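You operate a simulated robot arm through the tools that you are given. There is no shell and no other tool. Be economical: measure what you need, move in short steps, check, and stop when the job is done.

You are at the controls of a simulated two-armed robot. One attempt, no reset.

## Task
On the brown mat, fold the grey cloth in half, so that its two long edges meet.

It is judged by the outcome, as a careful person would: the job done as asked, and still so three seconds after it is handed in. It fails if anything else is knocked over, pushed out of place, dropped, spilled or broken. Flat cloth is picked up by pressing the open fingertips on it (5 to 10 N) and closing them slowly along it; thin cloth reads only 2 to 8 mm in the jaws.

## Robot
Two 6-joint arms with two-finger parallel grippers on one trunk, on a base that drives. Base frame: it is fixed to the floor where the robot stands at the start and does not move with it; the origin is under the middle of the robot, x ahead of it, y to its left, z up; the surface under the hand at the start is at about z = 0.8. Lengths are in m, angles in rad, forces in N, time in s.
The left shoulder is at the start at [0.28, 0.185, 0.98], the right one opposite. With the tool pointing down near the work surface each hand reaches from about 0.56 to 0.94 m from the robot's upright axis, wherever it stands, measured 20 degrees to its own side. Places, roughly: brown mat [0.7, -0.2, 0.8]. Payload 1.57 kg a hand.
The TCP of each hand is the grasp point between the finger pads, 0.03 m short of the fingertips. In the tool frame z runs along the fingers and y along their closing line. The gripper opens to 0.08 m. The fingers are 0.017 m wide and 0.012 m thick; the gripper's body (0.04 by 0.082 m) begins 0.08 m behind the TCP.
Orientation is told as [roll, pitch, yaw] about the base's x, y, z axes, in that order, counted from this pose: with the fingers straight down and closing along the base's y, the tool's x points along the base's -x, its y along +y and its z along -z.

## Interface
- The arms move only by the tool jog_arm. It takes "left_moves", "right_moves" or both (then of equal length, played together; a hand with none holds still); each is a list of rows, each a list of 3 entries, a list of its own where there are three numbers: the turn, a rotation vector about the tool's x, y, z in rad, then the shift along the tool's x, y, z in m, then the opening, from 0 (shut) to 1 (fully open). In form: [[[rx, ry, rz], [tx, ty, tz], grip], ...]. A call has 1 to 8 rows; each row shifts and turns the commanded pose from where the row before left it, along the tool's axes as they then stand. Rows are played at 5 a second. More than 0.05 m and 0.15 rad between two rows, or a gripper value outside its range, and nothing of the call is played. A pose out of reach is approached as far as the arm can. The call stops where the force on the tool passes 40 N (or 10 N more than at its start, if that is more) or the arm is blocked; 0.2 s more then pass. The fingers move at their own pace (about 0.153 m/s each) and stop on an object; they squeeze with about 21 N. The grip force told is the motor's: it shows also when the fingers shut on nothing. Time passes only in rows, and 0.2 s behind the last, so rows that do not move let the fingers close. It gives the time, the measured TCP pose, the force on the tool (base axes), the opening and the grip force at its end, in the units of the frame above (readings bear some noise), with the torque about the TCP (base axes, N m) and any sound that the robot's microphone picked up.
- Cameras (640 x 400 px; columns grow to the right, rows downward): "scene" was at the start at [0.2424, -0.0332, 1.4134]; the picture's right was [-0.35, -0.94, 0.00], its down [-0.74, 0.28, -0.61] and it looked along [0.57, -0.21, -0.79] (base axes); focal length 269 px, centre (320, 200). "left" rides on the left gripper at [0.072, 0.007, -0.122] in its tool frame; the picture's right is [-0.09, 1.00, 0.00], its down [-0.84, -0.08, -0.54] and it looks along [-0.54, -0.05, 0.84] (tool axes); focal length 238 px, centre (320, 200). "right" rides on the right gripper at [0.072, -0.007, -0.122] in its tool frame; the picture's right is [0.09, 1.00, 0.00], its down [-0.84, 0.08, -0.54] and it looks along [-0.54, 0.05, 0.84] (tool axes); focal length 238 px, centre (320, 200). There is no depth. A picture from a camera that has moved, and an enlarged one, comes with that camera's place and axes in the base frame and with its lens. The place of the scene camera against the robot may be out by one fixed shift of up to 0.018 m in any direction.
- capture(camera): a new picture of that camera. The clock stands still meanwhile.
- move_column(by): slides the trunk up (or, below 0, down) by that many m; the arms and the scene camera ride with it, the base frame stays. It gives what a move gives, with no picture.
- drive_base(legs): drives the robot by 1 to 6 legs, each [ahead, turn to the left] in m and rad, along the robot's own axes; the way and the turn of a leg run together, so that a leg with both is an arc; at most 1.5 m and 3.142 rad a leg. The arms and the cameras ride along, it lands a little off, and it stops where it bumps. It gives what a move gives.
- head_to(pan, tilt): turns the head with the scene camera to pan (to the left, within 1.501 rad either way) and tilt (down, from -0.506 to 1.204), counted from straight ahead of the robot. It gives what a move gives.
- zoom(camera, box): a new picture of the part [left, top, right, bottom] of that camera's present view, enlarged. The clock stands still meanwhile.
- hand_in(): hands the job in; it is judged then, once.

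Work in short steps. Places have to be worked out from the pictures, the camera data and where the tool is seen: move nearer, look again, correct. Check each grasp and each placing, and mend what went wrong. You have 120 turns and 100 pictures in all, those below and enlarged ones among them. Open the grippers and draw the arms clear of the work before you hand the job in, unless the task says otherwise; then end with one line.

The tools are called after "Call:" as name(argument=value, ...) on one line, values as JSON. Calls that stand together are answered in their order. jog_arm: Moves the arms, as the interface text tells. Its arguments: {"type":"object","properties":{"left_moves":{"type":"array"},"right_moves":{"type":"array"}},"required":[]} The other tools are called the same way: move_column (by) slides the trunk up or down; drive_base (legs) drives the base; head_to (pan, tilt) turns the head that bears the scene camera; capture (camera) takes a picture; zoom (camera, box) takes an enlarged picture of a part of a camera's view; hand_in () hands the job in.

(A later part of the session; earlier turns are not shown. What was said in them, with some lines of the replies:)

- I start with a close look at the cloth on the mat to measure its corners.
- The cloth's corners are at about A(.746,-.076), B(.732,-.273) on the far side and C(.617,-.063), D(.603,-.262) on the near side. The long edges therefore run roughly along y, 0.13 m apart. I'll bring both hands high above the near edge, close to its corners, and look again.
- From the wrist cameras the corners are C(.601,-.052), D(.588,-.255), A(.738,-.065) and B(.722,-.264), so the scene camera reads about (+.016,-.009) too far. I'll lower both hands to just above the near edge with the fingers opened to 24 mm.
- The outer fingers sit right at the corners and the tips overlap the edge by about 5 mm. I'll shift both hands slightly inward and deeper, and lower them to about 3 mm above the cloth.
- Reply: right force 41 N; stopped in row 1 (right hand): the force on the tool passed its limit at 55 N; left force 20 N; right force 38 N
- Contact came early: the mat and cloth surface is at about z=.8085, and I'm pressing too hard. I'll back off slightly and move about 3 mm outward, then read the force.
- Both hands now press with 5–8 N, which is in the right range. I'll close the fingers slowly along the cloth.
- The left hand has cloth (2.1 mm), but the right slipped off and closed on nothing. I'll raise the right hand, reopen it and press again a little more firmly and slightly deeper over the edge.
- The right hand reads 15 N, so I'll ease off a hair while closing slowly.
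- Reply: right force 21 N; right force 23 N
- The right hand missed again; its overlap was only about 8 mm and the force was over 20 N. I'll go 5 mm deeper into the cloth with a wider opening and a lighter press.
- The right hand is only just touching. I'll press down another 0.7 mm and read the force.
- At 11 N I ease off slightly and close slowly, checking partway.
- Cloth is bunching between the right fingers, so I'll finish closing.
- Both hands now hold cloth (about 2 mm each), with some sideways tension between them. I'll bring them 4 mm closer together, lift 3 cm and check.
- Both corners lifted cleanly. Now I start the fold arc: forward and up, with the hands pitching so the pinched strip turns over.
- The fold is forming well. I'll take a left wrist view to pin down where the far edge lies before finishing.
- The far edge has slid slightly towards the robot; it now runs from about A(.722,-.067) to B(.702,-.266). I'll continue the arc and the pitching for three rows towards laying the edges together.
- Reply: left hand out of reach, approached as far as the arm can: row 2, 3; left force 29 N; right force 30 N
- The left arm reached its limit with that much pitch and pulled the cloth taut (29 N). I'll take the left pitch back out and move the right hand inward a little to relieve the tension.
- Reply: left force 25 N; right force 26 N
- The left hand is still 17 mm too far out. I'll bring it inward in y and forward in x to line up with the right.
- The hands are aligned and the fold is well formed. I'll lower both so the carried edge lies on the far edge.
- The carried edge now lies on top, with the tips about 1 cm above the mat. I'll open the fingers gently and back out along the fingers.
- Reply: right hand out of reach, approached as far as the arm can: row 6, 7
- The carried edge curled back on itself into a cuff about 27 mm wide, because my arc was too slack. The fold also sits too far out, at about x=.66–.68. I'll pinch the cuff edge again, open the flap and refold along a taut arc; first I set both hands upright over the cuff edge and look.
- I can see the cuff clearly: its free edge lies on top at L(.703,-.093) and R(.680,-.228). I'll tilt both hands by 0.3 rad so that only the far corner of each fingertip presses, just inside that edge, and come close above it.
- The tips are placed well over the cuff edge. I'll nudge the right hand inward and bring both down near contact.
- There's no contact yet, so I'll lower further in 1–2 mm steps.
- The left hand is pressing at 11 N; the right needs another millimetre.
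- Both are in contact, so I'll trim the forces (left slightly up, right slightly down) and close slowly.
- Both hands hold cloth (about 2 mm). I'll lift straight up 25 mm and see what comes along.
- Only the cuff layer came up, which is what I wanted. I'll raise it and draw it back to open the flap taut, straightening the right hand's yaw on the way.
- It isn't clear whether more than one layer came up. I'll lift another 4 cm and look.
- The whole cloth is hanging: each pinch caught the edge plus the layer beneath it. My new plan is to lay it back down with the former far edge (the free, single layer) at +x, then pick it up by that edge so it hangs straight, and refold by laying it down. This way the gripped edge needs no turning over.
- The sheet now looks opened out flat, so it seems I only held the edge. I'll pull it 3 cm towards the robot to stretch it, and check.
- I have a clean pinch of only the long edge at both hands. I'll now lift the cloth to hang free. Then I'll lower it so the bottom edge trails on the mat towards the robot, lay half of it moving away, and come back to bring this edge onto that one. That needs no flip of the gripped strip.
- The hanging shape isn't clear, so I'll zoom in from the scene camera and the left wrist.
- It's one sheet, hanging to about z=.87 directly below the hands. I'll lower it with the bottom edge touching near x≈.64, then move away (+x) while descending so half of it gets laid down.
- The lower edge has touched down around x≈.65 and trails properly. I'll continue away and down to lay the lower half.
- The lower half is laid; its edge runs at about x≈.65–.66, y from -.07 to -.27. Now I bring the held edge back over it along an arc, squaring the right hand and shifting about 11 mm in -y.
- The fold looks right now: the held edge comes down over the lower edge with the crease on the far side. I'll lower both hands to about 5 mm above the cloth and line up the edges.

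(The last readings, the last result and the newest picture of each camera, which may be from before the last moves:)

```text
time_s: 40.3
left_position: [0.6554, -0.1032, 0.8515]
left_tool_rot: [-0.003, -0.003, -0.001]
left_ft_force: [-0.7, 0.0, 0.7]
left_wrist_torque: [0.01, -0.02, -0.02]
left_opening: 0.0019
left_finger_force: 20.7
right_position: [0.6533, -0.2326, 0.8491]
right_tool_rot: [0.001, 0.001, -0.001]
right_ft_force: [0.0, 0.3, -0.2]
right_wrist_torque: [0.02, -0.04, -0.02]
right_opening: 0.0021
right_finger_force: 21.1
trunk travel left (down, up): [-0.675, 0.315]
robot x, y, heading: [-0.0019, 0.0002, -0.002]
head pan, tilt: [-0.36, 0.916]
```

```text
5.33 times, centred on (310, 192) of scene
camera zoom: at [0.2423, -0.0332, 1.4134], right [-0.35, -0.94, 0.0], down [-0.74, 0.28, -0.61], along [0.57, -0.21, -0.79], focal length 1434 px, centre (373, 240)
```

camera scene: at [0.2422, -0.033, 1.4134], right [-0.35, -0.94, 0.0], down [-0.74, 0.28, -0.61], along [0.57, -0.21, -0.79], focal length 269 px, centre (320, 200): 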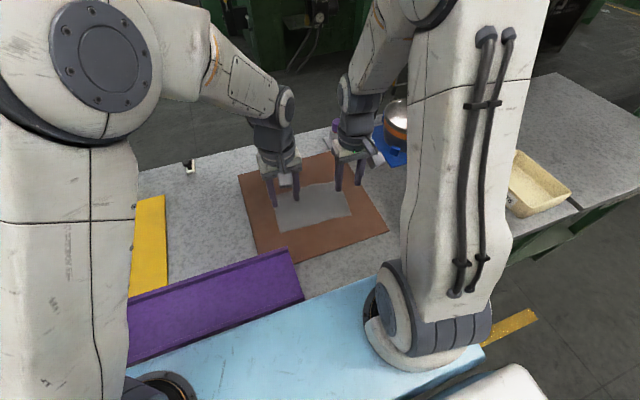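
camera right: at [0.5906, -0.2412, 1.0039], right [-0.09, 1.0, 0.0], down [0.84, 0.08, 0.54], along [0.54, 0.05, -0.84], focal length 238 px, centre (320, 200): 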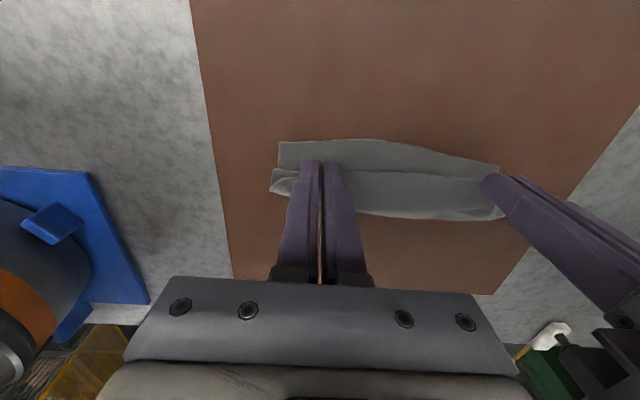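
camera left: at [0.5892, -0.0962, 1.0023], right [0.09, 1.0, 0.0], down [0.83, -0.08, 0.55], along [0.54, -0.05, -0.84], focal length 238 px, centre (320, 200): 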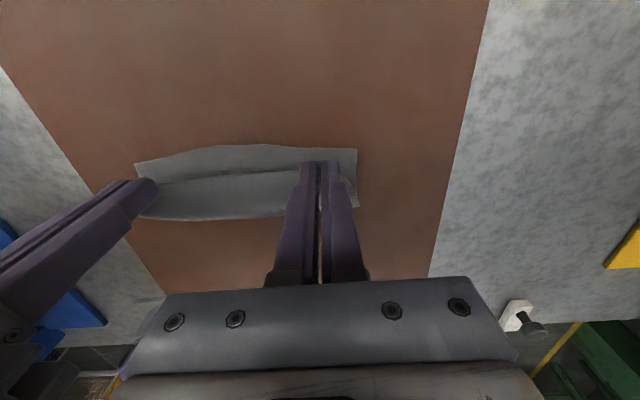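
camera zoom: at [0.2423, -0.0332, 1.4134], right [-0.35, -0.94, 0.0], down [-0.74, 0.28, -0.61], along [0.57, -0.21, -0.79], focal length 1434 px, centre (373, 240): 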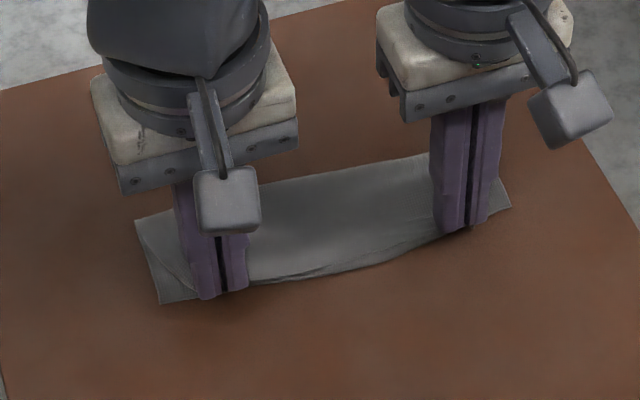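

The edges are meeting to within a few millimetres. I'll lower the last bit, then open slowly so the gathered cloth spreads back out, and rise straight up.

Call:
jog_arm(left_moves=[[[0, 0, 0], [0.001, 0, 0.006], 0], [[0, 0, 0], [0, 0, 0.003], 0], [[0, 0, 0], [0, 0, 0], 0.05], [[0, 0, 0], [0, 0, 0], 0.12], [[0, 0, 0], [0, 0, 0], 0.2], [[0, 0, 0], [0, 0, 0], 0.28], [[0, 0, 0], [0, 0, 0], 0.32]], right_moves=[[[0, 0, 0], [0.001, 0, 0.005], 0], [[0, 0, 0], [0, 0, 0.002], 0], [[0, 0, 0], [0, 0, 0], 0.05], [[0, 0, 0], [0, 0, 0], 0.12], [[0, 0, 0], [0, 0, 0], 0.2], [[0, 0, 0], [0, 0, 0], 0.28], [[0, 0, 0], [0, 0, 0], 0.32]])

Call:
jog_arm(left_moves=[[[0, 0, 0], [0, 0, -0.01], 0.32], [[0, 0, 0], [0, 0, -0.02], 0.32], [[0, 0, 0], [0, 0, -0.03], 0.32], [[0, 0, 0], [0, 0, 0], 0.32]], right_moves=[[[0, 0, 0], [0, 0, -0.01], 0.32], [[0, 0, 0], [0, 0, -0.02], 0.32], [[0, 0, 0], [0, 0, -0.03], 0.32], [[0, 0, 0], [0, 0, 0], 0.32]])

Call:
zoom(camera="left", box=[110, 80, 380, 240])

Call:
zoom(camera="right", box=[250, 80, 520, 240])

```text
time_s: 41.9
left_position: [0.6556, -0.1035, 0.8419]
left_tool_rot: [-0.001, -0.003, -0.001]
left_ft_force: [0.4, 0.8, -0.6]
left_wrist_torque: [0.01, -0.01, 0.01]
left_opening: 0.0258
left_finger_force: 0.0
right_position: [0.6518, -0.2353, 0.8419]
right_tool_rot: [-0.001, 0.0, -0.001]
right_ft_force: [-1.2, 0.7, 0.3]
right_wrist_torque: [-0.02, -0.03, 0.04]
right_opening: 0.0257
right_finger_force: 0.0
trunk travel left (down, up): [-0.675, 0.315]
robot x, y, heading: [-0.0012, 0.0008, 0.001]
head pan, tilt: [-0.36, 0.916]
```

```text
time_s: 42.9
left_position: [0.6528, -0.1021, 0.9038]
left_tool_rot: [-0.001, -0.002, 0.0]
left_ft_force: [-0.1, 0.1, -0.5]
left_wrist_torque: [-0.04, 0.0, 0.03]
left_opening: 0.0258
left_finger_force: 0.1
right_position: [0.6501, -0.2346, 0.9036]
right_tool_rot: [0.0, 0.0, 0.0]
right_ft_force: [0.0, -0.4, 0.7]
right_wrist_torque: [0.01, -0.04, 0.01]
right_opening: 0.0255
right_finger_force: 0.0
trunk travel left (down, up): [-0.675, 0.315]
robot x, y, heading: [0.0015, 0.0032, -0.002]
head pan, tilt: [-0.36, 0.916]
```

```text
2.37 times, centred on (245, 160) of left
camera zoom: at [0.5808, -0.096, 1.0256], right [0.09, 1.0, 0.0], down [0.83, -0.08, 0.54], along [0.54, -0.05, -0.84], focal length 565 px, centre (498, 295)
```

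zoom: 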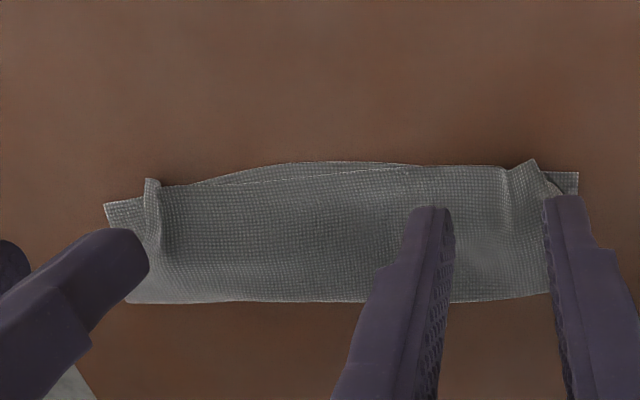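

```text
2.37 times, centred on (385, 160) of right
camera zoom: at [0.579, -0.2414, 1.026], right [-0.09, 1.0, 0.0], down [0.84, 0.08, 0.54], along [0.54, 0.05, -0.84], focal length 565 px, centre (166, 295)
```

zoom: 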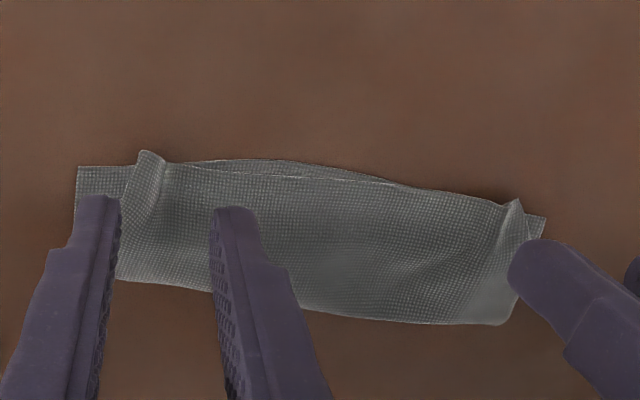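

The fold is in place and the edges nearly coincide. Two pleats remain where I pinched. I'll move the hands up out of the view and inspect the result from the scene camera.

Call:
jog_arm(left_moves=[[[0, 0, 0], [0, 0.02, -0.03], 0.32], [[0, 0, 0], [0, 0.045, -0.01], 0.32], [[0, 0, 0], [0, 0.045, 0], 0.32]], right_moves=[[[0, 0, 0], [0, -0.02, -0.03], 0.32], [[0, 0, 0], [0, -0.045, -0.01], 0.32], [[0, 0, 0], [0, -0.03, 0], 0.32]])

Call:
zoom(camera="scene", box=[255, 160, 365, 230])

Call:
zoom(camera="left", box=[0, 60, 300, 240])

```text
time_s: 43.7
left_position: [0.653, 0.0093, 0.9424]
left_tool_rot: [-0.003, -0.004, -0.002]
left_ft_force: [0.5, 0.8, -0.1]
left_wrist_torque: [0.0, -0.02, 0.01]
left_opening: 0.0256
left_finger_force: 0.0
right_position: [0.651, -0.3301, 0.9437]
right_tool_rot: [0.0, 0.002, 0.0]
right_ft_force: [-0.3, -0.1, 0.4]
right_wrist_torque: [0.01, 0.0, -0.02]
right_opening: 0.0258
right_finger_force: 0.0
trunk travel left (down, up): [-0.675, 0.315]
robot x, y, heading: [-0.001, -0.002, -0.0]
head pan, tilt: [-0.36, 0.916]
```

```text
5.71 times, centred on (310, 195) of scene
camera zoom: at [0.2422, -0.0333, 1.4134], right [-0.35, -0.94, 0.0], down [-0.74, 0.28, -0.61], along [0.57, -0.21, -0.79], focal length 1536 px, centre (377, 229)
```

zoom: 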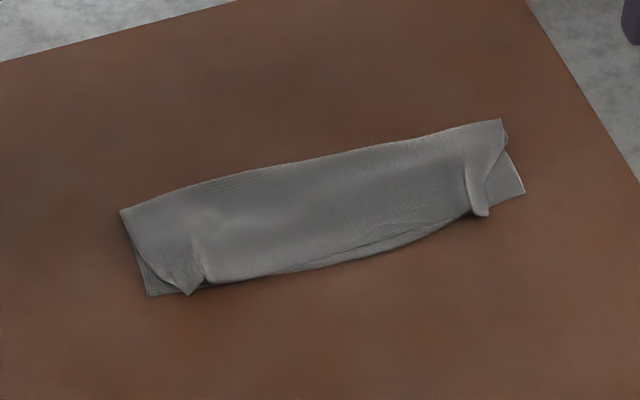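

```text
2.13 times, centred on (150, 150) of left
camera zoom: at [0.5811, 0.0163, 1.0652], right [0.09, 1.0, 0.0], down [0.83, -0.08, 0.55], along [0.54, -0.05, -0.84], focal length 508 px, centre (683, 307)
```

zoom: 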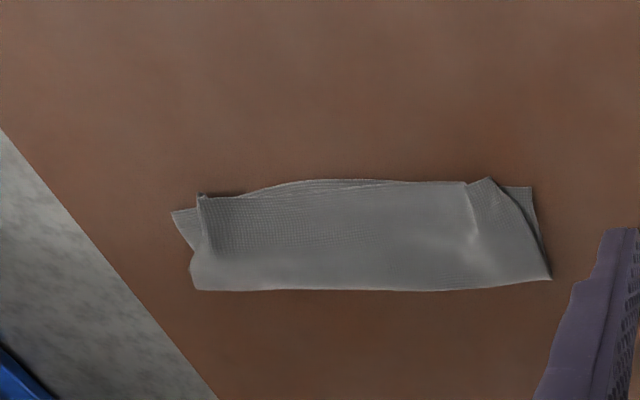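

The result is close, but the corners of the top layer are tucked in at the pleats. I'll look closely at each end before smoothing.

Call:
capture(camera="right")

Call:
zoom(camera="scene", box=[325, 175, 355, 205])

Call:
zoom(camera="scene", box=[268, 190, 308, 220])

```text
30 pictures are left
camera right: at [0.5793, -0.3369, 1.0657], right [-0.09, 1.0, 0.0], down [0.84, 0.08, 0.54], along [0.54, 0.05, -0.84], focal length 238 px, centre (320, 200)
```

right: 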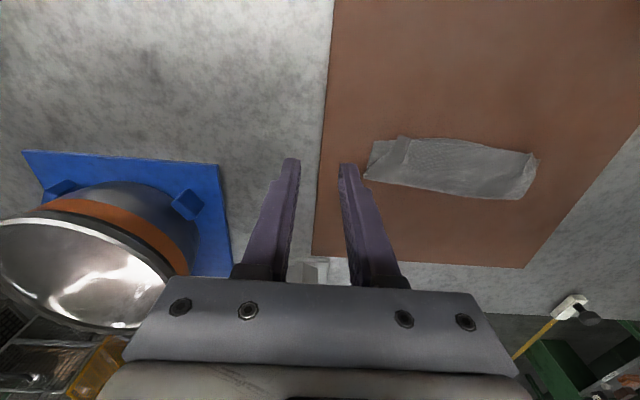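

```text
13.33 times, centred on (340, 190) of scene
camera zoom: at [0.2422, -0.0333, 1.4134], right [-0.35, -0.94, 0.0], down [-0.74, 0.28, -0.61], along [0.57, -0.21, -0.79], focal length 3584 px, centre (53, 333)
```

zoom: 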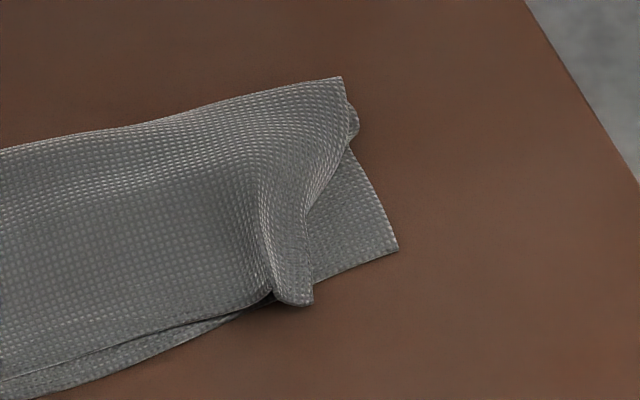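

```text
13.33 times, centred on (288, 205) of scene
camera zoom: at [0.2422, -0.0333, 1.4134], right [-0.35, -0.94, 0.0], down [-0.74, 0.28, -0.61], along [0.57, -0.21, -0.79], focal length 3584 px, centre (747, 133)
```

zoom: 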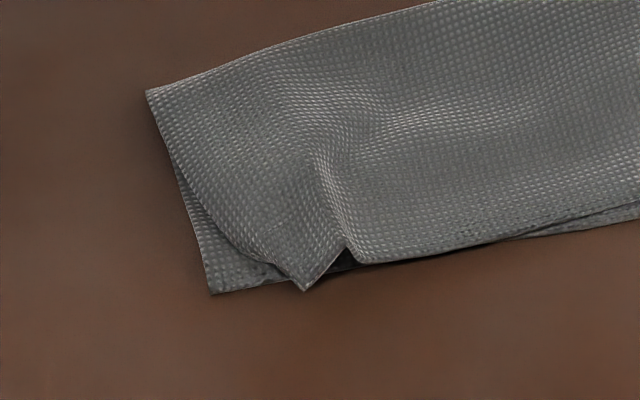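

At both ends the top corner just needs drawing outward by about 2 cm. I'll open the grippers and place only the inner finger of each on the outer part of the top layer, with the other finger off the cloth. Then I'll lightly press and drag outward.

Call:
jog_arm(left_moves=[[[0, 0, 0], [-0.005, -0.035, 0], 0.625], [[0, 0, 0], [-0.005, -0.036, 0], 0.625], [[0, 0, 0], [0, 0, 0.03], 0.625], [[0, 0, 0], [0, 0, 0.035], 0.625], [[0, 0, 0], [0, 0, 0.027], 0.625], [[0, 0, 0], [0, 0, 0], 0.625]], right_moves=[[[0, 0, 0], [-0.004, 0.03, 0], 0.625], [[0, 0, 0], [-0.004, 0.031, 0], 0.625], [[0, 0, 0], [0, 0, 0.03], 0.625], [[0, 0, 0], [0, 0, 0.035], 0.625], [[0, 0, 0], [0, 0, 0.028], 0.625], [[0, 0, 0], [0, 0, 0], 0.625]])

Call:
zoom(camera="left", box=[140, 80, 400, 240])

Call:
zoom(camera="right", box=[240, 80, 500, 240])

```text
time_s: 45.1
left_position: [0.6645, -0.0646, 0.8521]
left_tool_rot: [-0.001, -0.004, 0.001]
left_ft_force: [-0.1, 0.0, -0.4]
left_wrist_torque: [-0.04, -0.01, 0.0]
left_opening: 0.0499
left_finger_force: 0.0
right_position: [0.6579, -0.2684, 0.8503]
right_tool_rot: [-0.001, 0.001, 0.001]
right_ft_force: [-0.2, 0.7, 0.4]
right_wrist_torque: [0.0, 0.0, -0.01]
right_opening: 0.05
right_finger_force: 0.0
trunk travel left (down, up): [-0.675, 0.315]
robot x, y, heading: [-0.0008, 0.0008, -0.002]
head pan, tilt: [-0.36, 0.916]
```

```text
2.46 times, centred on (270, 160) of left
camera zoom: at [0.592, -0.0568, 0.9743], right [0.09, 1.0, 0.0], down [0.83, -0.08, 0.55], along [0.54, -0.05, -0.84], focal length 587 px, centre (443, 298)
```

zoom: 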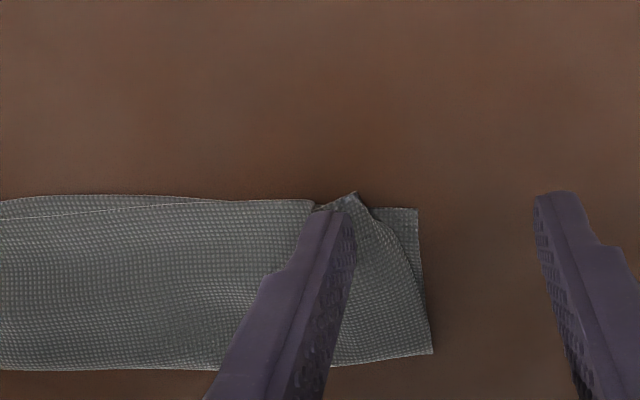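

```text
2.46 times, centred on (370, 160) of right
camera zoom: at [0.5873, -0.2758, 0.9722], right [-0.09, 1.0, 0.0], down [0.84, 0.08, 0.54], along [0.54, 0.05, -0.84], focal length 587 px, centre (197, 298)
```

zoom: 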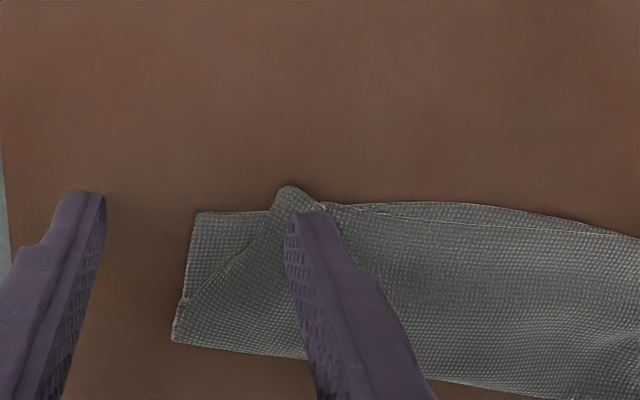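

The fingers sit on the pleat ridge, so I'll shift each outward 6 mm and then lower to light contact.

Call:
jog_arm(left_moves=[[[0, 0, 0], [0, 0.007, 0], 0.625], [[0, 0, 0], [0, 0, 0.005], 0.625], [[0, 0, 0], [0, 0, 0.005], 0.625], [[0, 0, 0], [0, 0, 0], 0.625]], right_moves=[[[0, 0, 0], [0, -0.006, 0], 0.625], [[0, 0, 0], [0, 0, 0.005], 0.625], [[0, 0, 0], [0, 0, 0.0035], 0.625], [[0, 0, 0], [0, 0, 0], 0.625]])

```text
time_s: 46.1
left_position: [0.6636, -0.0579, 0.84]
left_tool_rot: [-0.003, -0.004, 0.0]
left_ft_force: [-0.7, -0.2, 0.5]
left_wrist_torque: [-0.02, 0.04, -0.01]
left_opening: 0.0501
left_finger_force: 0.0
right_position: [0.6583, -0.2731, 0.841]
right_tool_rot: [0.0, -0.002, 0.001]
right_ft_force: [-0.8, 0.7, -0.4]
right_wrist_torque: [0.03, 0.01, -0.04]
right_opening: 0.0501
right_finger_force: 0.0
trunk travel left (down, up): [-0.675, 0.315]
robot x, y, heading: [0.0004, -0.0007, 0.001]
head pan, tilt: [-0.36, 0.916]
```

Call:
jog_arm(left_moves=[[[0, 0, 0], [0, 0, 0.001], 0.625], [[0, 0, 0], [0, 0, 0], 0.625]], right_moves=[[[0, 0, 0], [0, 0, 0.002], 0.625], [[0, 0, 0], [0, 0, 0], 0.625]])

```text
time_s: 46.7
left_position: [0.6637, -0.056, 0.8413]
left_tool_rot: [-0.003, -0.004, -0.001]
left_ft_force: [-0.6, -0.3, 0.9]
left_wrist_torque: [-0.06, 0.01, -0.01]
left_opening: 0.0499
left_finger_force: 0.0
right_position: [0.659, -0.274, 0.8403]
right_tool_rot: [0.001, -0.001, -0.001]
right_ft_force: [0.6, 0.9, 6.3]
right_wrist_torque: [0.21, -0.04, -0.03]
right_opening: 0.0504
right_finger_force: 0.3
trunk travel left (down, up): [-0.675, 0.315]
robot x, y, heading: [0.0016, -0.0009, 0.002]
head pan, tilt: [-0.36, 0.916]
```

The right inner finger presses with 6 N on the cloth; I'll drag it outward 18 mm while the left comes down another millimetre.

Call:
jog_arm(left_moves=[[[0, 0, 0], [0, 0, 0.001], 0.625], [[0, 0, 0], [0, 0, 0], 0.625], [[0, 0, 0], [0, 0, 0], 0.625], [[0, 0, 0], [0, 0, 0], 0.625]], right_moves=[[[0, 0, 0], [-0.001, -0.0045, 0], 0.625], [[0, 0, 0], [-0.001, -0.0045, 0], 0.625], [[0, 0, 0], [-0.001, -0.0045, 0], 0.625], [[0, 0, 0], [-0.001, -0.0045, 0], 0.625]])

```text
time_s: 47.7
left_position: [0.665, -0.0581, 0.8398]
left_tool_rot: [-0.003, -0.006, 0.0]
left_ft_force: [-1.0, 0.8, 10.0]
left_wrist_torque: [-0.33, -0.04, -0.06]
left_opening: 0.0497
left_finger_force: 0.0
right_position: [0.6628, -0.2923, 0.8404]
right_tool_rot: [0.0, 0.0, -0.001]
right_ft_force: [-1.1, 2.6, 4.6]
right_wrist_torque: [0.22, -0.02, -0.02]
right_opening: 0.0519
right_finger_force: 1.2
trunk travel left (down, up): [-0.675, 0.315]
robot x, y, heading: [0.0019, -0.0, -0.002]
head pan, tilt: [-0.36, 0.916]
```

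The left now presses with 10 N on its inner finger. I'll ease it a little and drag it outward about 16 mm, while the right lifts off.

Call:
jog_arm(left_moves=[[[0, 0, 0], [0, 0.004, -0.0003], 0.625], [[0, 0, 0], [-0.0005, 0.004, 0], 0.625], [[0, 0, 0], [-0.0005, 0.004, 0], 0.625], [[0, 0, 0], [-0.0005, 0.004, 0], 0.625], [[0, 0, 0], [0, 0, -0.01], 0.625], [[0, 0, 0], [0, 0, -0.04], 0.625], [[0, 0, 0], [0, 0.04, -0.03], 0.625]], right_moves=[[[0, 0, 0], [0, 0, -0.01], 0.625], [[0, 0, 0], [0, 0, -0.03], 0.625], [[0, 0, 0], [0, -0.03, -0.03], 0.625], [[0, 0, 0], [0, 0, 0], 0.625], [[0, 0, 0], [0, 0, 0], 0.625], [[0, 0, 0], [0, 0, 0], 0.625], [[0, 0, 0], [0, 0, 0], 0.625]])

Call:
zoom(camera="scene", box=[255, 160, 365, 230])

Call:
zoom(camera="left", box=[0, 60, 300, 240])

```text
time_s: 49.3
left_position: [0.6655, 0.0007, 0.9209]
left_tool_rot: [-0.002, -0.001, 0.002]
left_ft_force: [0.1, -0.7, -1.0]
left_wrist_torque: [0.07, 0.04, -0.03]
left_opening: 0.0501
left_finger_force: 0.0
right_position: [0.6645, -0.3221, 0.909]
right_tool_rot: [-0.001, 0.0, 0.0]
right_ft_force: [0.7, -0.6, -0.8]
right_wrist_torque: [0.03, 0.02, 0.02]
right_opening: 0.05
right_finger_force: 0.1
trunk travel left (down, up): [-0.675, 0.315]
robot x, y, heading: [-0.0008, 0.0015, 0.001]
head pan, tilt: [-0.36, 0.916]
```

```text
5.71 times, centred on (310, 195) of scene
camera zoom: at [0.2425, -0.0337, 1.4133], right [-0.35, -0.94, 0.0], down [-0.74, 0.28, -0.61], along [0.57, -0.21, -0.79], focal length 1536 px, centre (377, 229)
```

zoom: 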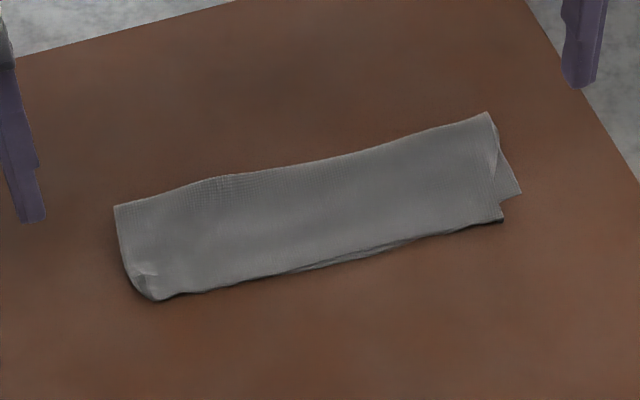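

```text
2.13 times, centred on (150, 150) of left
camera zoom: at [0.5941, 0.0073, 1.0436], right [0.09, 1.0, 0.0], down [0.84, -0.08, 0.54], along [0.54, -0.05, -0.84], focal length 508 px, centre (683, 307)
```

zoom: 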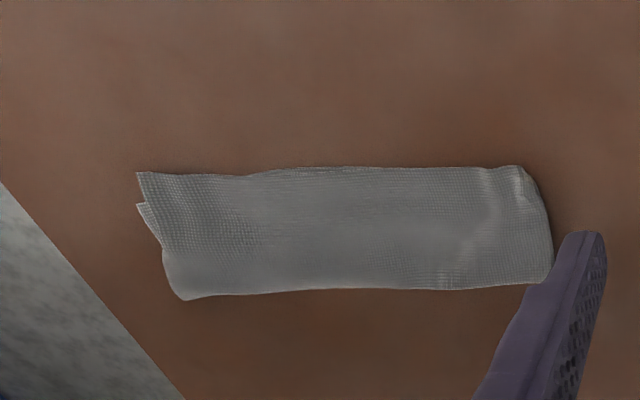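

This is much better: both ends lie flat. Only the right end is off, with its top corner about 13 mm nearer the robot than the lower corner. I'll press there with the right inner finger and push that corner back in +x.

Call:
jog_arm(right_moves=[[[0, 0, 0], [0.004, 0.038, 0], 0.625], [[0, 0, 0], [0, 0, 0.035], 0.625], [[0, 0, 0], [0, 0, 0.025], 0.625], [[0, 0, 0], [0, 0, 0.007], 0.625], [[0, 0, 0], [0, 0, 0.001], 0.625], [[0, 0, 0], [0, 0, 0], 0.625]])

Call:
zoom(camera="right", box=[240, 80, 500, 240])

```text
time_s: 50.7
left_position: [0.6666, -0.0016, 0.9203]
left_tool_rot: [-0.002, -0.004, 0.0]
left_ft_force: [0.3, -0.2, 0.0]
left_wrist_torque: [0.01, -0.01, 0.0]
left_opening: 0.0501
left_finger_force: 0.1
right_position: [0.6613, -0.2845, 0.84]
right_tool_rot: [0.001, 0.0, 0.001]
right_ft_force: [-0.2, 0.2, 3.8]
right_wrist_torque: [0.14, -0.04, 0.0]
right_opening: 0.0505
right_finger_force: 0.4
trunk travel left (down, up): [-0.675, 0.315]
robot x, y, heading: [0.0005, -0.001, -0.002]
head pan, tilt: [-0.36, 0.916]
```

```text
2.46 times, centred on (370, 160) of right
camera zoom: at [0.5884, -0.2922, 0.962], right [-0.09, 1.0, 0.0], down [0.84, 0.08, 0.54], along [0.54, 0.05, -0.84], focal length 587 px, centre (197, 298)
```

zoom: 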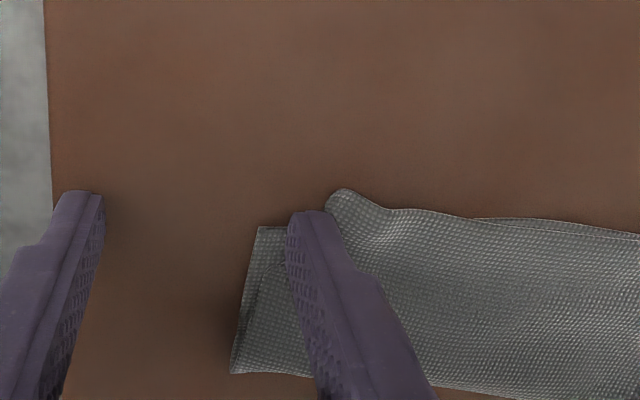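

The top corner seems to have slipped inward beside the finger. I'll lift and look.

Call:
jog_arm(right_moves=[[[0, 0, 0], [0, 0, -0.01], 0.625], [[0, 0, 0], [0, 0, -0.03], 0.625], [[0, 0, 0], [0, -0.04, -0.02], 0.625]])

Call:
zoom(camera="scene", box=[255, 160, 365, 230])

Call:
zoom(camera="right", box=[310, 80, 570, 240])

```text
time_s: 51.5
left_position: [0.6673, 0.0011, 0.9213]
left_tool_rot: [-0.002, -0.001, 0.001]
left_ft_force: [-0.7, -0.3, 0.4]
left_wrist_torque: [0.0, -0.02, -0.03]
left_opening: 0.0498
left_finger_force: 0.0
right_position: [0.6617, -0.3225, 0.9028]
right_tool_rot: [0.001, 0.002, 0.001]
right_ft_force: [0.1, -0.3, -0.7]
right_wrist_torque: [-0.03, 0.03, 0.01]
right_opening: 0.0501
right_finger_force: 0.1
trunk travel left (down, up): [-0.675, 0.315]
robot x, y, heading: [-0.0001, -0.0056, -0.006]
head pan, tilt: [-0.36, 0.916]
```

```text
5.71 times, centred on (310, 195) of scene
camera zoom: at [0.2425, -0.0328, 1.4133], right [-0.35, -0.94, 0.0], down [-0.74, 0.28, -0.61], along [0.57, -0.21, -0.79], focal length 1536 px, centre (377, 229)
```

zoom: 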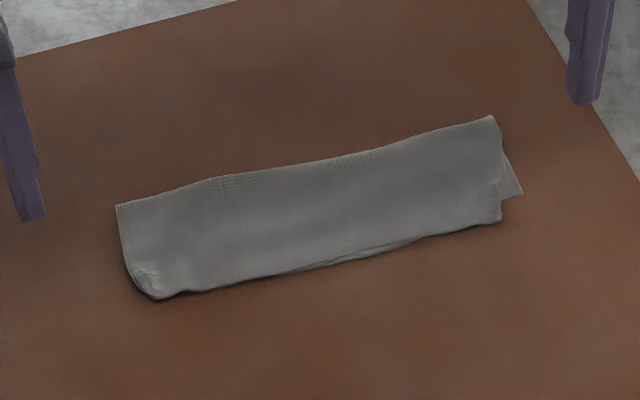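

```text
2.46 times, centred on (440, 160) of right
camera zoom: at [0.5887, -0.3292, 1.0235], right [-0.09, 1.0, 0.0], down [0.84, 0.08, 0.54], along [0.54, 0.05, -0.84], focal length 587 px, centre (25, 298)
```

zoom: 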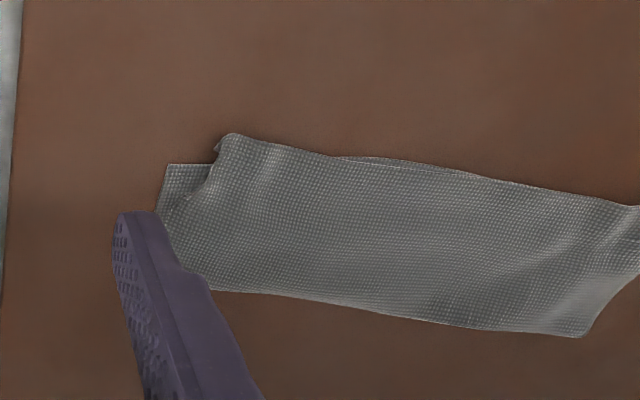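

The top corner sits at (.650,-.251) and the lower corner at (.662,-.269). I'll press the inner finger well inside the top corner (y≈-.240) and drag diagonally (+11 mm x, -16 mm y).

Call:
jog_arm(right_moves=[[[0, 0, 0], [0.002, 0.04, 0], 0.625], [[0, 0, 0], [0, 0.012, 0.035], 0.625], [[0, 0, 0], [0, 0, 0.02], 0.625], [[0, 0, 0], [0, 0, 0.006], 0.625], [[0, 0, 0], [0, 0, 0.0015], 0.625], [[0, 0, 0], [0, 0, 0], 0.625]])

```text
time_s: 52.9
left_position: [0.6665, 0.0008, 0.9216]
left_tool_rot: [-0.001, -0.005, 0.001]
left_ft_force: [0.3, 0.2, 0.2]
left_wrist_torque: [-0.04, 0.0, -0.03]
left_opening: 0.05
left_finger_force: 0.0
right_position: [0.6578, -0.2716, 0.8396]
right_tool_rot: [0.001, 0.0, 0.0]
right_ft_force: [-2.5, 1.7, 7.0]
right_wrist_torque: [0.22, 0.06, 0.06]
right_opening: 0.0508
right_finger_force: 0.9
trunk travel left (down, up): [-0.675, 0.315]
robot x, y, heading: [0.0003, 0.0013, 0.003]
head pan, tilt: [-0.36, 0.916]
```

The finger presses with 7 N; I drag diagonally, then lift straight up and look.

Call:
jog_arm(right_moves=[[[0, 0, 0], [-0.0028, -0.004, 0], 0.625], [[0, 0, 0], [-0.0028, -0.004, 0], 0.625], [[0, 0, 0], [-0.0028, -0.004, 0], 0.625], [[0, 0, 0], [-0.0028, -0.004, 0], 0.625], [[0, 0, 0], [0, 0, 0], 0.625], [[0, 0, 0], [0, 0, -0.01], 0.625], [[0, 0, 0], [0, 0, -0.03], 0.625], [[0, 0, 0], [0, -0.03, -0.03], 0.625]])

Call:
zoom(camera="scene", box=[255, 160, 365, 230])

Call:
zoom(camera="right", box=[310, 80, 570, 240])

```text
time_s: 54.7
left_position: [0.6671, 0.0012, 0.9202]
left_tool_rot: [-0.001, -0.002, 0.002]
left_ft_force: [-0.4, 0.5, 0.0]
left_wrist_torque: [0.0, 0.02, -0.02]
left_opening: 0.0498
left_finger_force: 0.0
right_position: [0.6697, -0.3164, 0.9122]
right_tool_rot: [-0.001, 0.001, 0.001]
right_ft_force: [-0.2, 0.0, 0.2]
right_wrist_torque: [-0.04, 0.0, -0.03]
right_opening: 0.0501
right_finger_force: 0.1
trunk travel left (down, up): [-0.675, 0.315]
robot x, y, heading: [0.0005, -0.0007, 0.001]
head pan, tilt: [-0.36, 0.916]
```

```text
5.71 times, centred on (310, 195) of scene
camera zoom: at [0.2425, -0.0329, 1.4133], right [-0.35, -0.94, 0.0], down [-0.74, 0.28, -0.61], along [0.57, -0.21, -0.79], focal length 1536 px, centre (377, 229)
```

zoom: 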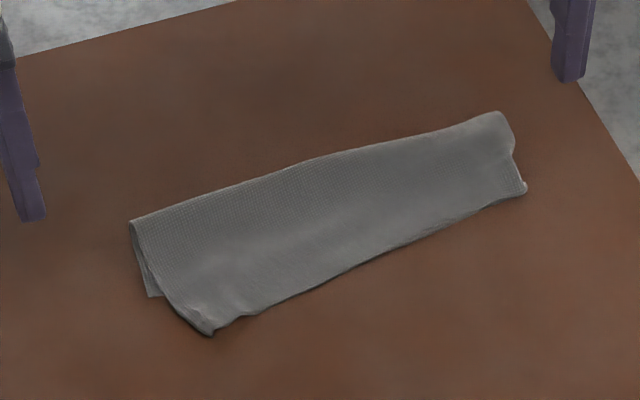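

```text
2.46 times, centred on (440, 160) of right
camera zoom: at [0.5968, -0.3246, 1.0327], right [-0.09, 1.0, 0.0], down [0.84, 0.08, 0.54], along [0.54, 0.05, -0.84], focal length 587 px, centre (25, 298)
```

zoom: 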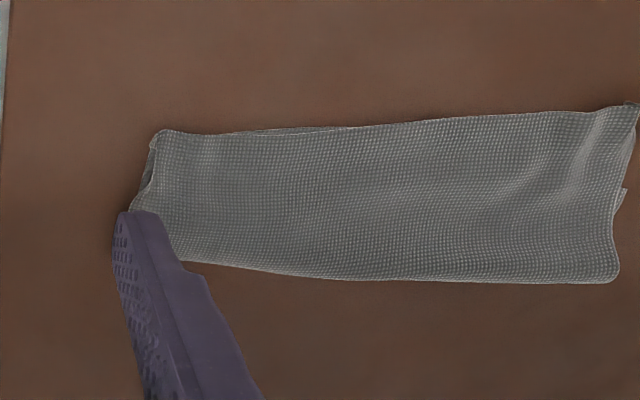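

The right end is now matched, but the top layer pivoted: its left corner is at (.630,-.093) while the lower corner is at (.661,-.071). I'll hold the right end down with the right finger and press the left finger on the top layer near its left corner, ready to drag it back.

Call:
jog_arm(left_moves=[[[0, 0, 0], [0.01, -0.036, 0], 0.625], [[0, 0, 0], [0.012, -0.037, 0], 0.625], [[0, 0, 0], [0, 0, 0.04], 0.625], [[0, 0, 0], [0, 0, 0.03], 0.625], [[0, 0, 0], [0, 0, 0.009], 0.625], [[0, 0, 0], [0, 0, 0.001], 0.625], [[0, 0, 0], [0, 0, 0], 0.625]], right_moves=[[[0, 0, 0], [-0.0025, 0.02, 0], 0.625], [[0, 0, 0], [-0.0025, 0.02, 0], 0.625], [[0, 0, 0], [0, 0, 0.04], 0.625], [[0, 0, 0], [0, 0, 0.022], 0.625], [[0, 0, 0], [0, 0, 0.009], 0.625], [[0, 0, 0], [0, 0, 0.001], 0.625], [[0, 0, 0], [0, 0, 0], 0.625]])

Call:
zoom(camera="left", box=[120, 80, 400, 250])

```text
time_s: 56.3
left_position: [0.6425, -0.0725, 0.8405]
left_tool_rot: [-0.001, -0.004, 0.002]
left_ft_force: [-0.3, -0.4, 0.5]
left_wrist_torque: [0.0, -0.02, 0.0]
left_opening: 0.0502
left_finger_force: 0.0
right_position: [0.6728, -0.2777, 0.8398]
right_tool_rot: [-0.001, -0.002, 0.0]
right_ft_force: [1.1, 0.7, 13.7]
right_wrist_torque: [0.4, 0.08, 0.0]
right_opening: 0.0498
right_finger_force: 0.1
trunk travel left (down, up): [-0.675, 0.315]
robot x, y, heading: [-0.0042, 0.0027, -0.002]
head pan, tilt: [-0.36, 0.916]
```

```text
2.29 times, centred on (260, 165) of left
camera zoom: at [0.5711, -0.066, 0.9625], right [0.09, 1.0, 0.0], down [0.83, -0.08, 0.55], along [0.54, -0.05, -0.84], focal length 545 px, centre (457, 280)
```

zoom: 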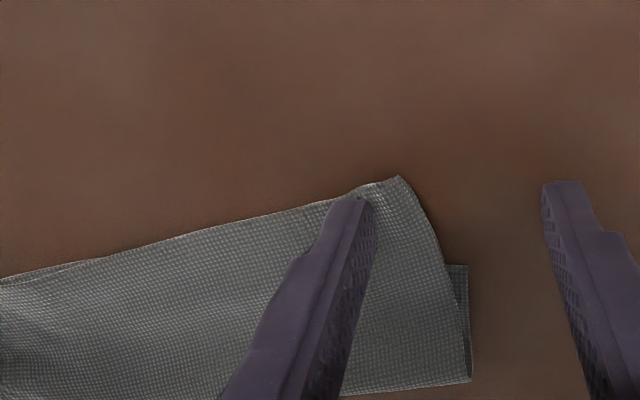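

The finger sits right on the top layer near its edge. I'll press 1 mm more, and ease the right hand a touch.

Call:
jog_arm(left_moves=[[[0, 0, 0], [-0.002, 0, 0.0012], 0.625], [[0, 0, 0], [0, 0, 0], 0.625]], right_moves=[[[0, 0, 0], [0, 0, -0.0004], 0.625], [[0, 0, 0], [0, 0, 0], 0.625]])

```text
time_s: 56.9
left_position: [0.6446, -0.0737, 0.8395]
left_tool_rot: [-0.001, -0.003, 0.0]
left_ft_force: [-0.7, 1.1, 0.1]
left_wrist_torque: [0.0, 0.01, -0.02]
left_opening: 0.0502
left_finger_force: 0.0
right_position: [0.6748, -0.2774, 0.8383]
right_tool_rot: [0.0, -0.002, 0.002]
right_ft_force: [1.6, -0.5, 18.4]
right_wrist_torque: [0.56, 0.08, -0.07]
right_opening: 0.0502
right_finger_force: 0.7
trunk travel left (down, up): [-0.675, 0.315]
robot x, y, heading: [0.004, 0.0003, -0.002]
head pan, tilt: [-0.36, 0.916]
```

Call:
jog_arm(left_moves=[[[0, 0, 0], [0, 0, 0.001], 0.625], [[0, 0, 0], [0, 0, 0], 0.625]], right_moves=[[[0, 0, 0], [0, 0, -0.0006], 0.625], [[0, 0, 0], [0, 0, 0], 0.625]])

```text
time_s: 57.5
left_position: [0.6437, -0.0739, 0.8388]
left_tool_rot: [-0.004, -0.003, 0.0]
left_ft_force: [-4.6, 1.5, 10.6]
left_wrist_torque: [-0.28, 0.16, -0.17]
left_opening: 0.049
left_finger_force: 0.1
right_position: [0.6729, -0.2775, 0.8383]
right_tool_rot: [0.0, 0.0, 0.001]
right_ft_force: [6.3, 0.2, 11.5]
right_wrist_torque: [0.41, -0.07, -0.18]
right_opening: 0.0507
right_finger_force: 0.1
trunk travel left (down, up): [-0.675, 0.315]
robot x, y, heading: [0.0011, 0.0007, 0.004]
head pan, tilt: [-0.36, 0.916]
```

Both press at about 10 N. Now I drag the left corner diagonally (+26 mm x, +14 mm y) while the right holds.

Call:
jog_arm(left_moves=[[[0, 0, 0], [-0.0044, 0.0024, -0.0002], 0.625], [[0, 0, 0], [-0.0044, 0.0024, 0], 0.625], [[0, 0, 0], [-0.0044, 0.0024, 0], 0.625], [[0, 0, 0], [-0.0044, 0.0024, 0], 0.625], [[0, 0, 0], [-0.0044, 0.0024, 0], 0.625], [[0, 0, 0], [-0.0044, 0.0024, 0], 0.625], [[0, 0, 0], [0, 0, 0], 0.625]], right_moves=[[[0, 0, 0], [0, 0, 0], 0.625], [[0, 0, 0], [0, 0, 0], 0.625], [[0, 0, 0], [0, 0, 0], 0.625], [[0, 0, 0], [0, 0, 0], 0.625], [[0, 0, 0], [0, 0, 0], 0.625], [[0, 0, 0], [0, 0, 0], 0.625], [[0, 0, 0], [0, 0, 0], 0.625]])

Call:
zoom(camera="left", box=[120, 80, 400, 250])

```text
time_s: 59.1
left_position: [0.6704, -0.0597, 0.8382]
left_tool_rot: [-0.002, -0.006, -0.002]
left_ft_force: [-16.1, -8.8, 25.1]
left_wrist_torque: [-1.15, 0.34, -0.59]
left_opening: 0.0582
left_finger_force: 4.6
right_position: [0.6718, -0.2778, 0.8388]
right_tool_rot: [-0.001, -0.001, -0.001]
right_ft_force: [1.9, 2.7, 6.7]
right_wrist_torque: [0.29, -0.04, -0.06]
right_opening: 0.0517
right_finger_force: 1.2
trunk travel left (down, up): [-0.675, 0.315]
robot x, y, heading: [-0.0016, 0.0032, 0.001]
head pan, tilt: [-0.36, 0.916]
```

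```text
2.29 times, centred on (260, 165) of left
camera zoom: at [0.5982, -0.0523, 0.9605], right [0.09, 1.0, 0.0], down [0.83, -0.08, 0.55], along [0.54, -0.05, -0.84], focal length 545 px, centre (457, 280)
```

zoom: 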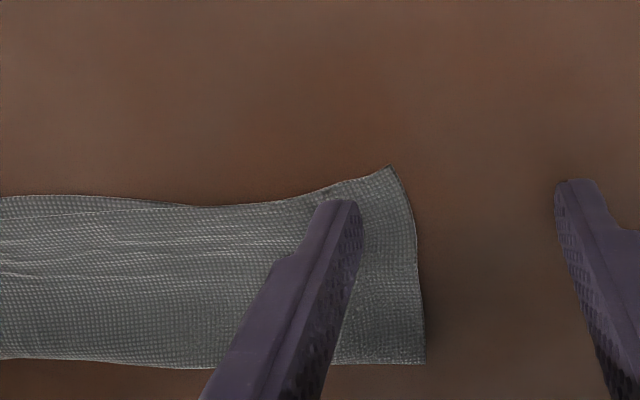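

I lift both hands straight up and inspect.

Call:
jog_arm(left_moves=[[[0, 0, 0], [0, 0, -0.01], 0.625], [[0, 0, 0], [0, 0, -0.04], 0.625], [[0, 0, 0], [0, 0.03, -0.03], 0.625], [[0, 0, 0], [0, 0.03, 0], 0.625]], right_moves=[[[0, 0, 0], [0, 0, -0.01], 0.625], [[0, 0, 0], [0, 0, -0.04], 0.625], [[0, 0, 0], [0, -0.03, -0.03], 0.625], [[0, 0, 0], [0, -0.01, 0], 0.625]])

Call:
zoom(camera="scene", box=[255, 160, 365, 230])

Call:
zoom(camera="left", box=[40, 60, 300, 220])

```text
time_s: 60.1
left_position: [0.6711, 0.0015, 0.9176]
left_tool_rot: [-0.004, -0.003, 0.0]
left_ft_force: [-0.2, -0.1, 0.8]
left_wrist_torque: [0.0, -0.01, -0.03]
left_opening: 0.0503
left_finger_force: 0.1
right_position: [0.6756, -0.3208, 0.9175]
right_tool_rot: [0.001, 0.002, 0.001]
right_ft_force: [0.2, -0.5, -0.4]
right_wrist_torque: [0.02, 0.01, -0.01]
right_opening: 0.05
right_finger_force: 0.1
trunk travel left (down, up): [-0.675, 0.315]
robot x, y, heading: [0.0011, 0.0006, 0.004]
head pan, tilt: [-0.36, 0.916]
```

```text
5.71 times, centred on (310, 195) of scene
camera zoom: at [0.2421, -0.0334, 1.4134], right [-0.35, -0.94, 0.0], down [-0.74, 0.28, -0.61], along [0.57, -0.21, -0.79], focal length 1536 px, centre (377, 229)
```

zoom: 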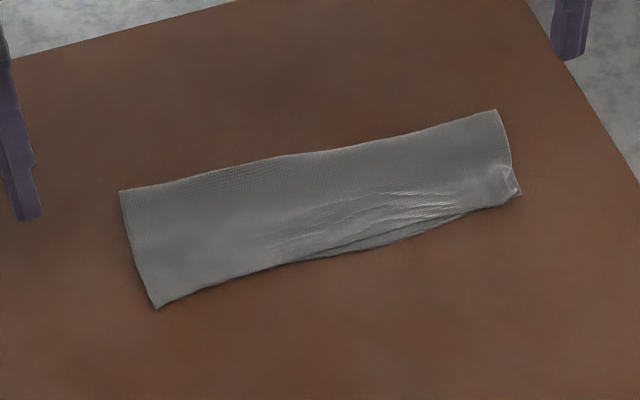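

```text
2.46 times, centred on (170, 140) of left
camera zoom: at [0.5994, 0.0089, 1.0394], right [0.09, 1.0, 0.0], down [0.83, -0.08, 0.55], along [0.54, -0.05, -0.84], focal length 587 px, centre (689, 348)
```

zoom: 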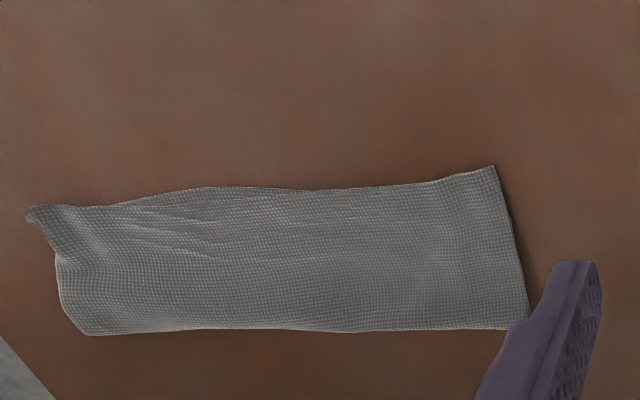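

The cloth now lies folded in half, about 0.065–0.07 m wide, with the long edges and corners meeting to within a few millimetres and only slight wrinkles. I'll open the grippers and draw both arms clear.

Call:
jog_arm(left_moves=[[[0, 0, 0], [0.02, 0.03, -0.02], 1], [[0, 0, 0], [0.03, 0.03, 0], 1], [[0, 0, 0], [0.04, 0.025, 0], 1], [[0, 0, 0], [0.04, 0.02, 0], 1], [[0, 0, 0], [0, 0, 0], 1]], right_moves=[[[0, 0, 0], [0.03, 0, -0.03], 1], [[0, 0, 0], [0.04, 0, -0.02], 1], [[0, 0, 0], [0.04, 0, 0], 1], [[0, 0, 0], [0.04, 0, 0], 1], [[0, 0, 0], [0, 0, 0], 1]])

Call:
capture(camera="scene")

Call:
zoom(camera="scene", box=[255, 160, 365, 230])

```text
time_s: 61.3
left_position: [0.5418, 0.1046, 0.9346]
left_tool_rot: [0.0, -0.004, 0.001]
left_ft_force: [-0.3, -0.5, -0.5]
left_wrist_torque: [0.02, -0.01, 0.02]
left_opening: 0.08
left_finger_force: 0.0
right_position: [0.5227, -0.3199, 0.9692]
right_tool_rot: [0.0, 0.0, 0.001]
right_ft_force: [0.1, 0.8, 0.4]
right_wrist_torque: [-0.01, -0.01, -0.03]
right_opening: 0.0803
right_finger_force: 0.1
trunk travel left (down, up): [-0.675, 0.315]
robot x, y, heading: [-0.0021, 0.0002, -0.001]
head pan, tilt: [-0.36, 0.916]
```

```text
14 pictures are left
camera scene: at [0.2421, -0.0331, 1.4134], right [-0.35, -0.94, 0.0], down [-0.74, 0.28, -0.61], along [0.57, -0.21, -0.79], focal length 269 px, centre (320, 200)
```

scene: 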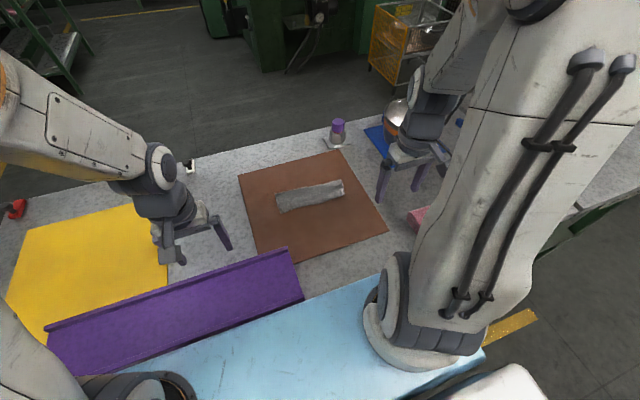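

```text
5.71 times, centred on (310, 195) of scene
camera zoom: at [0.2421, -0.0331, 1.4134], right [-0.35, -0.94, 0.0], down [-0.74, 0.28, -0.61], along [0.57, -0.21, -0.79], focal length 1536 px, centre (377, 229)
```

zoom: 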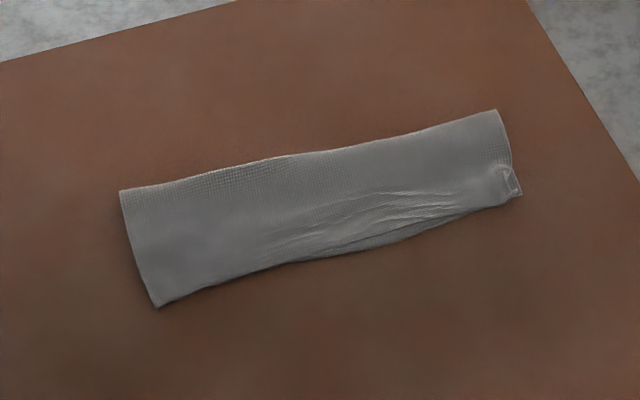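

The fold is stable, everything else on the table is undisturbed, and the arms are clear with the grippers open, so I'm handing it in.

Call:
hand_in()

```text
The job is handed in.
```

The grey cloth is folded in half on the brown mat and handed in, with its long edges meeting to within about 1 cm and a few small wrinkles left near the right end.
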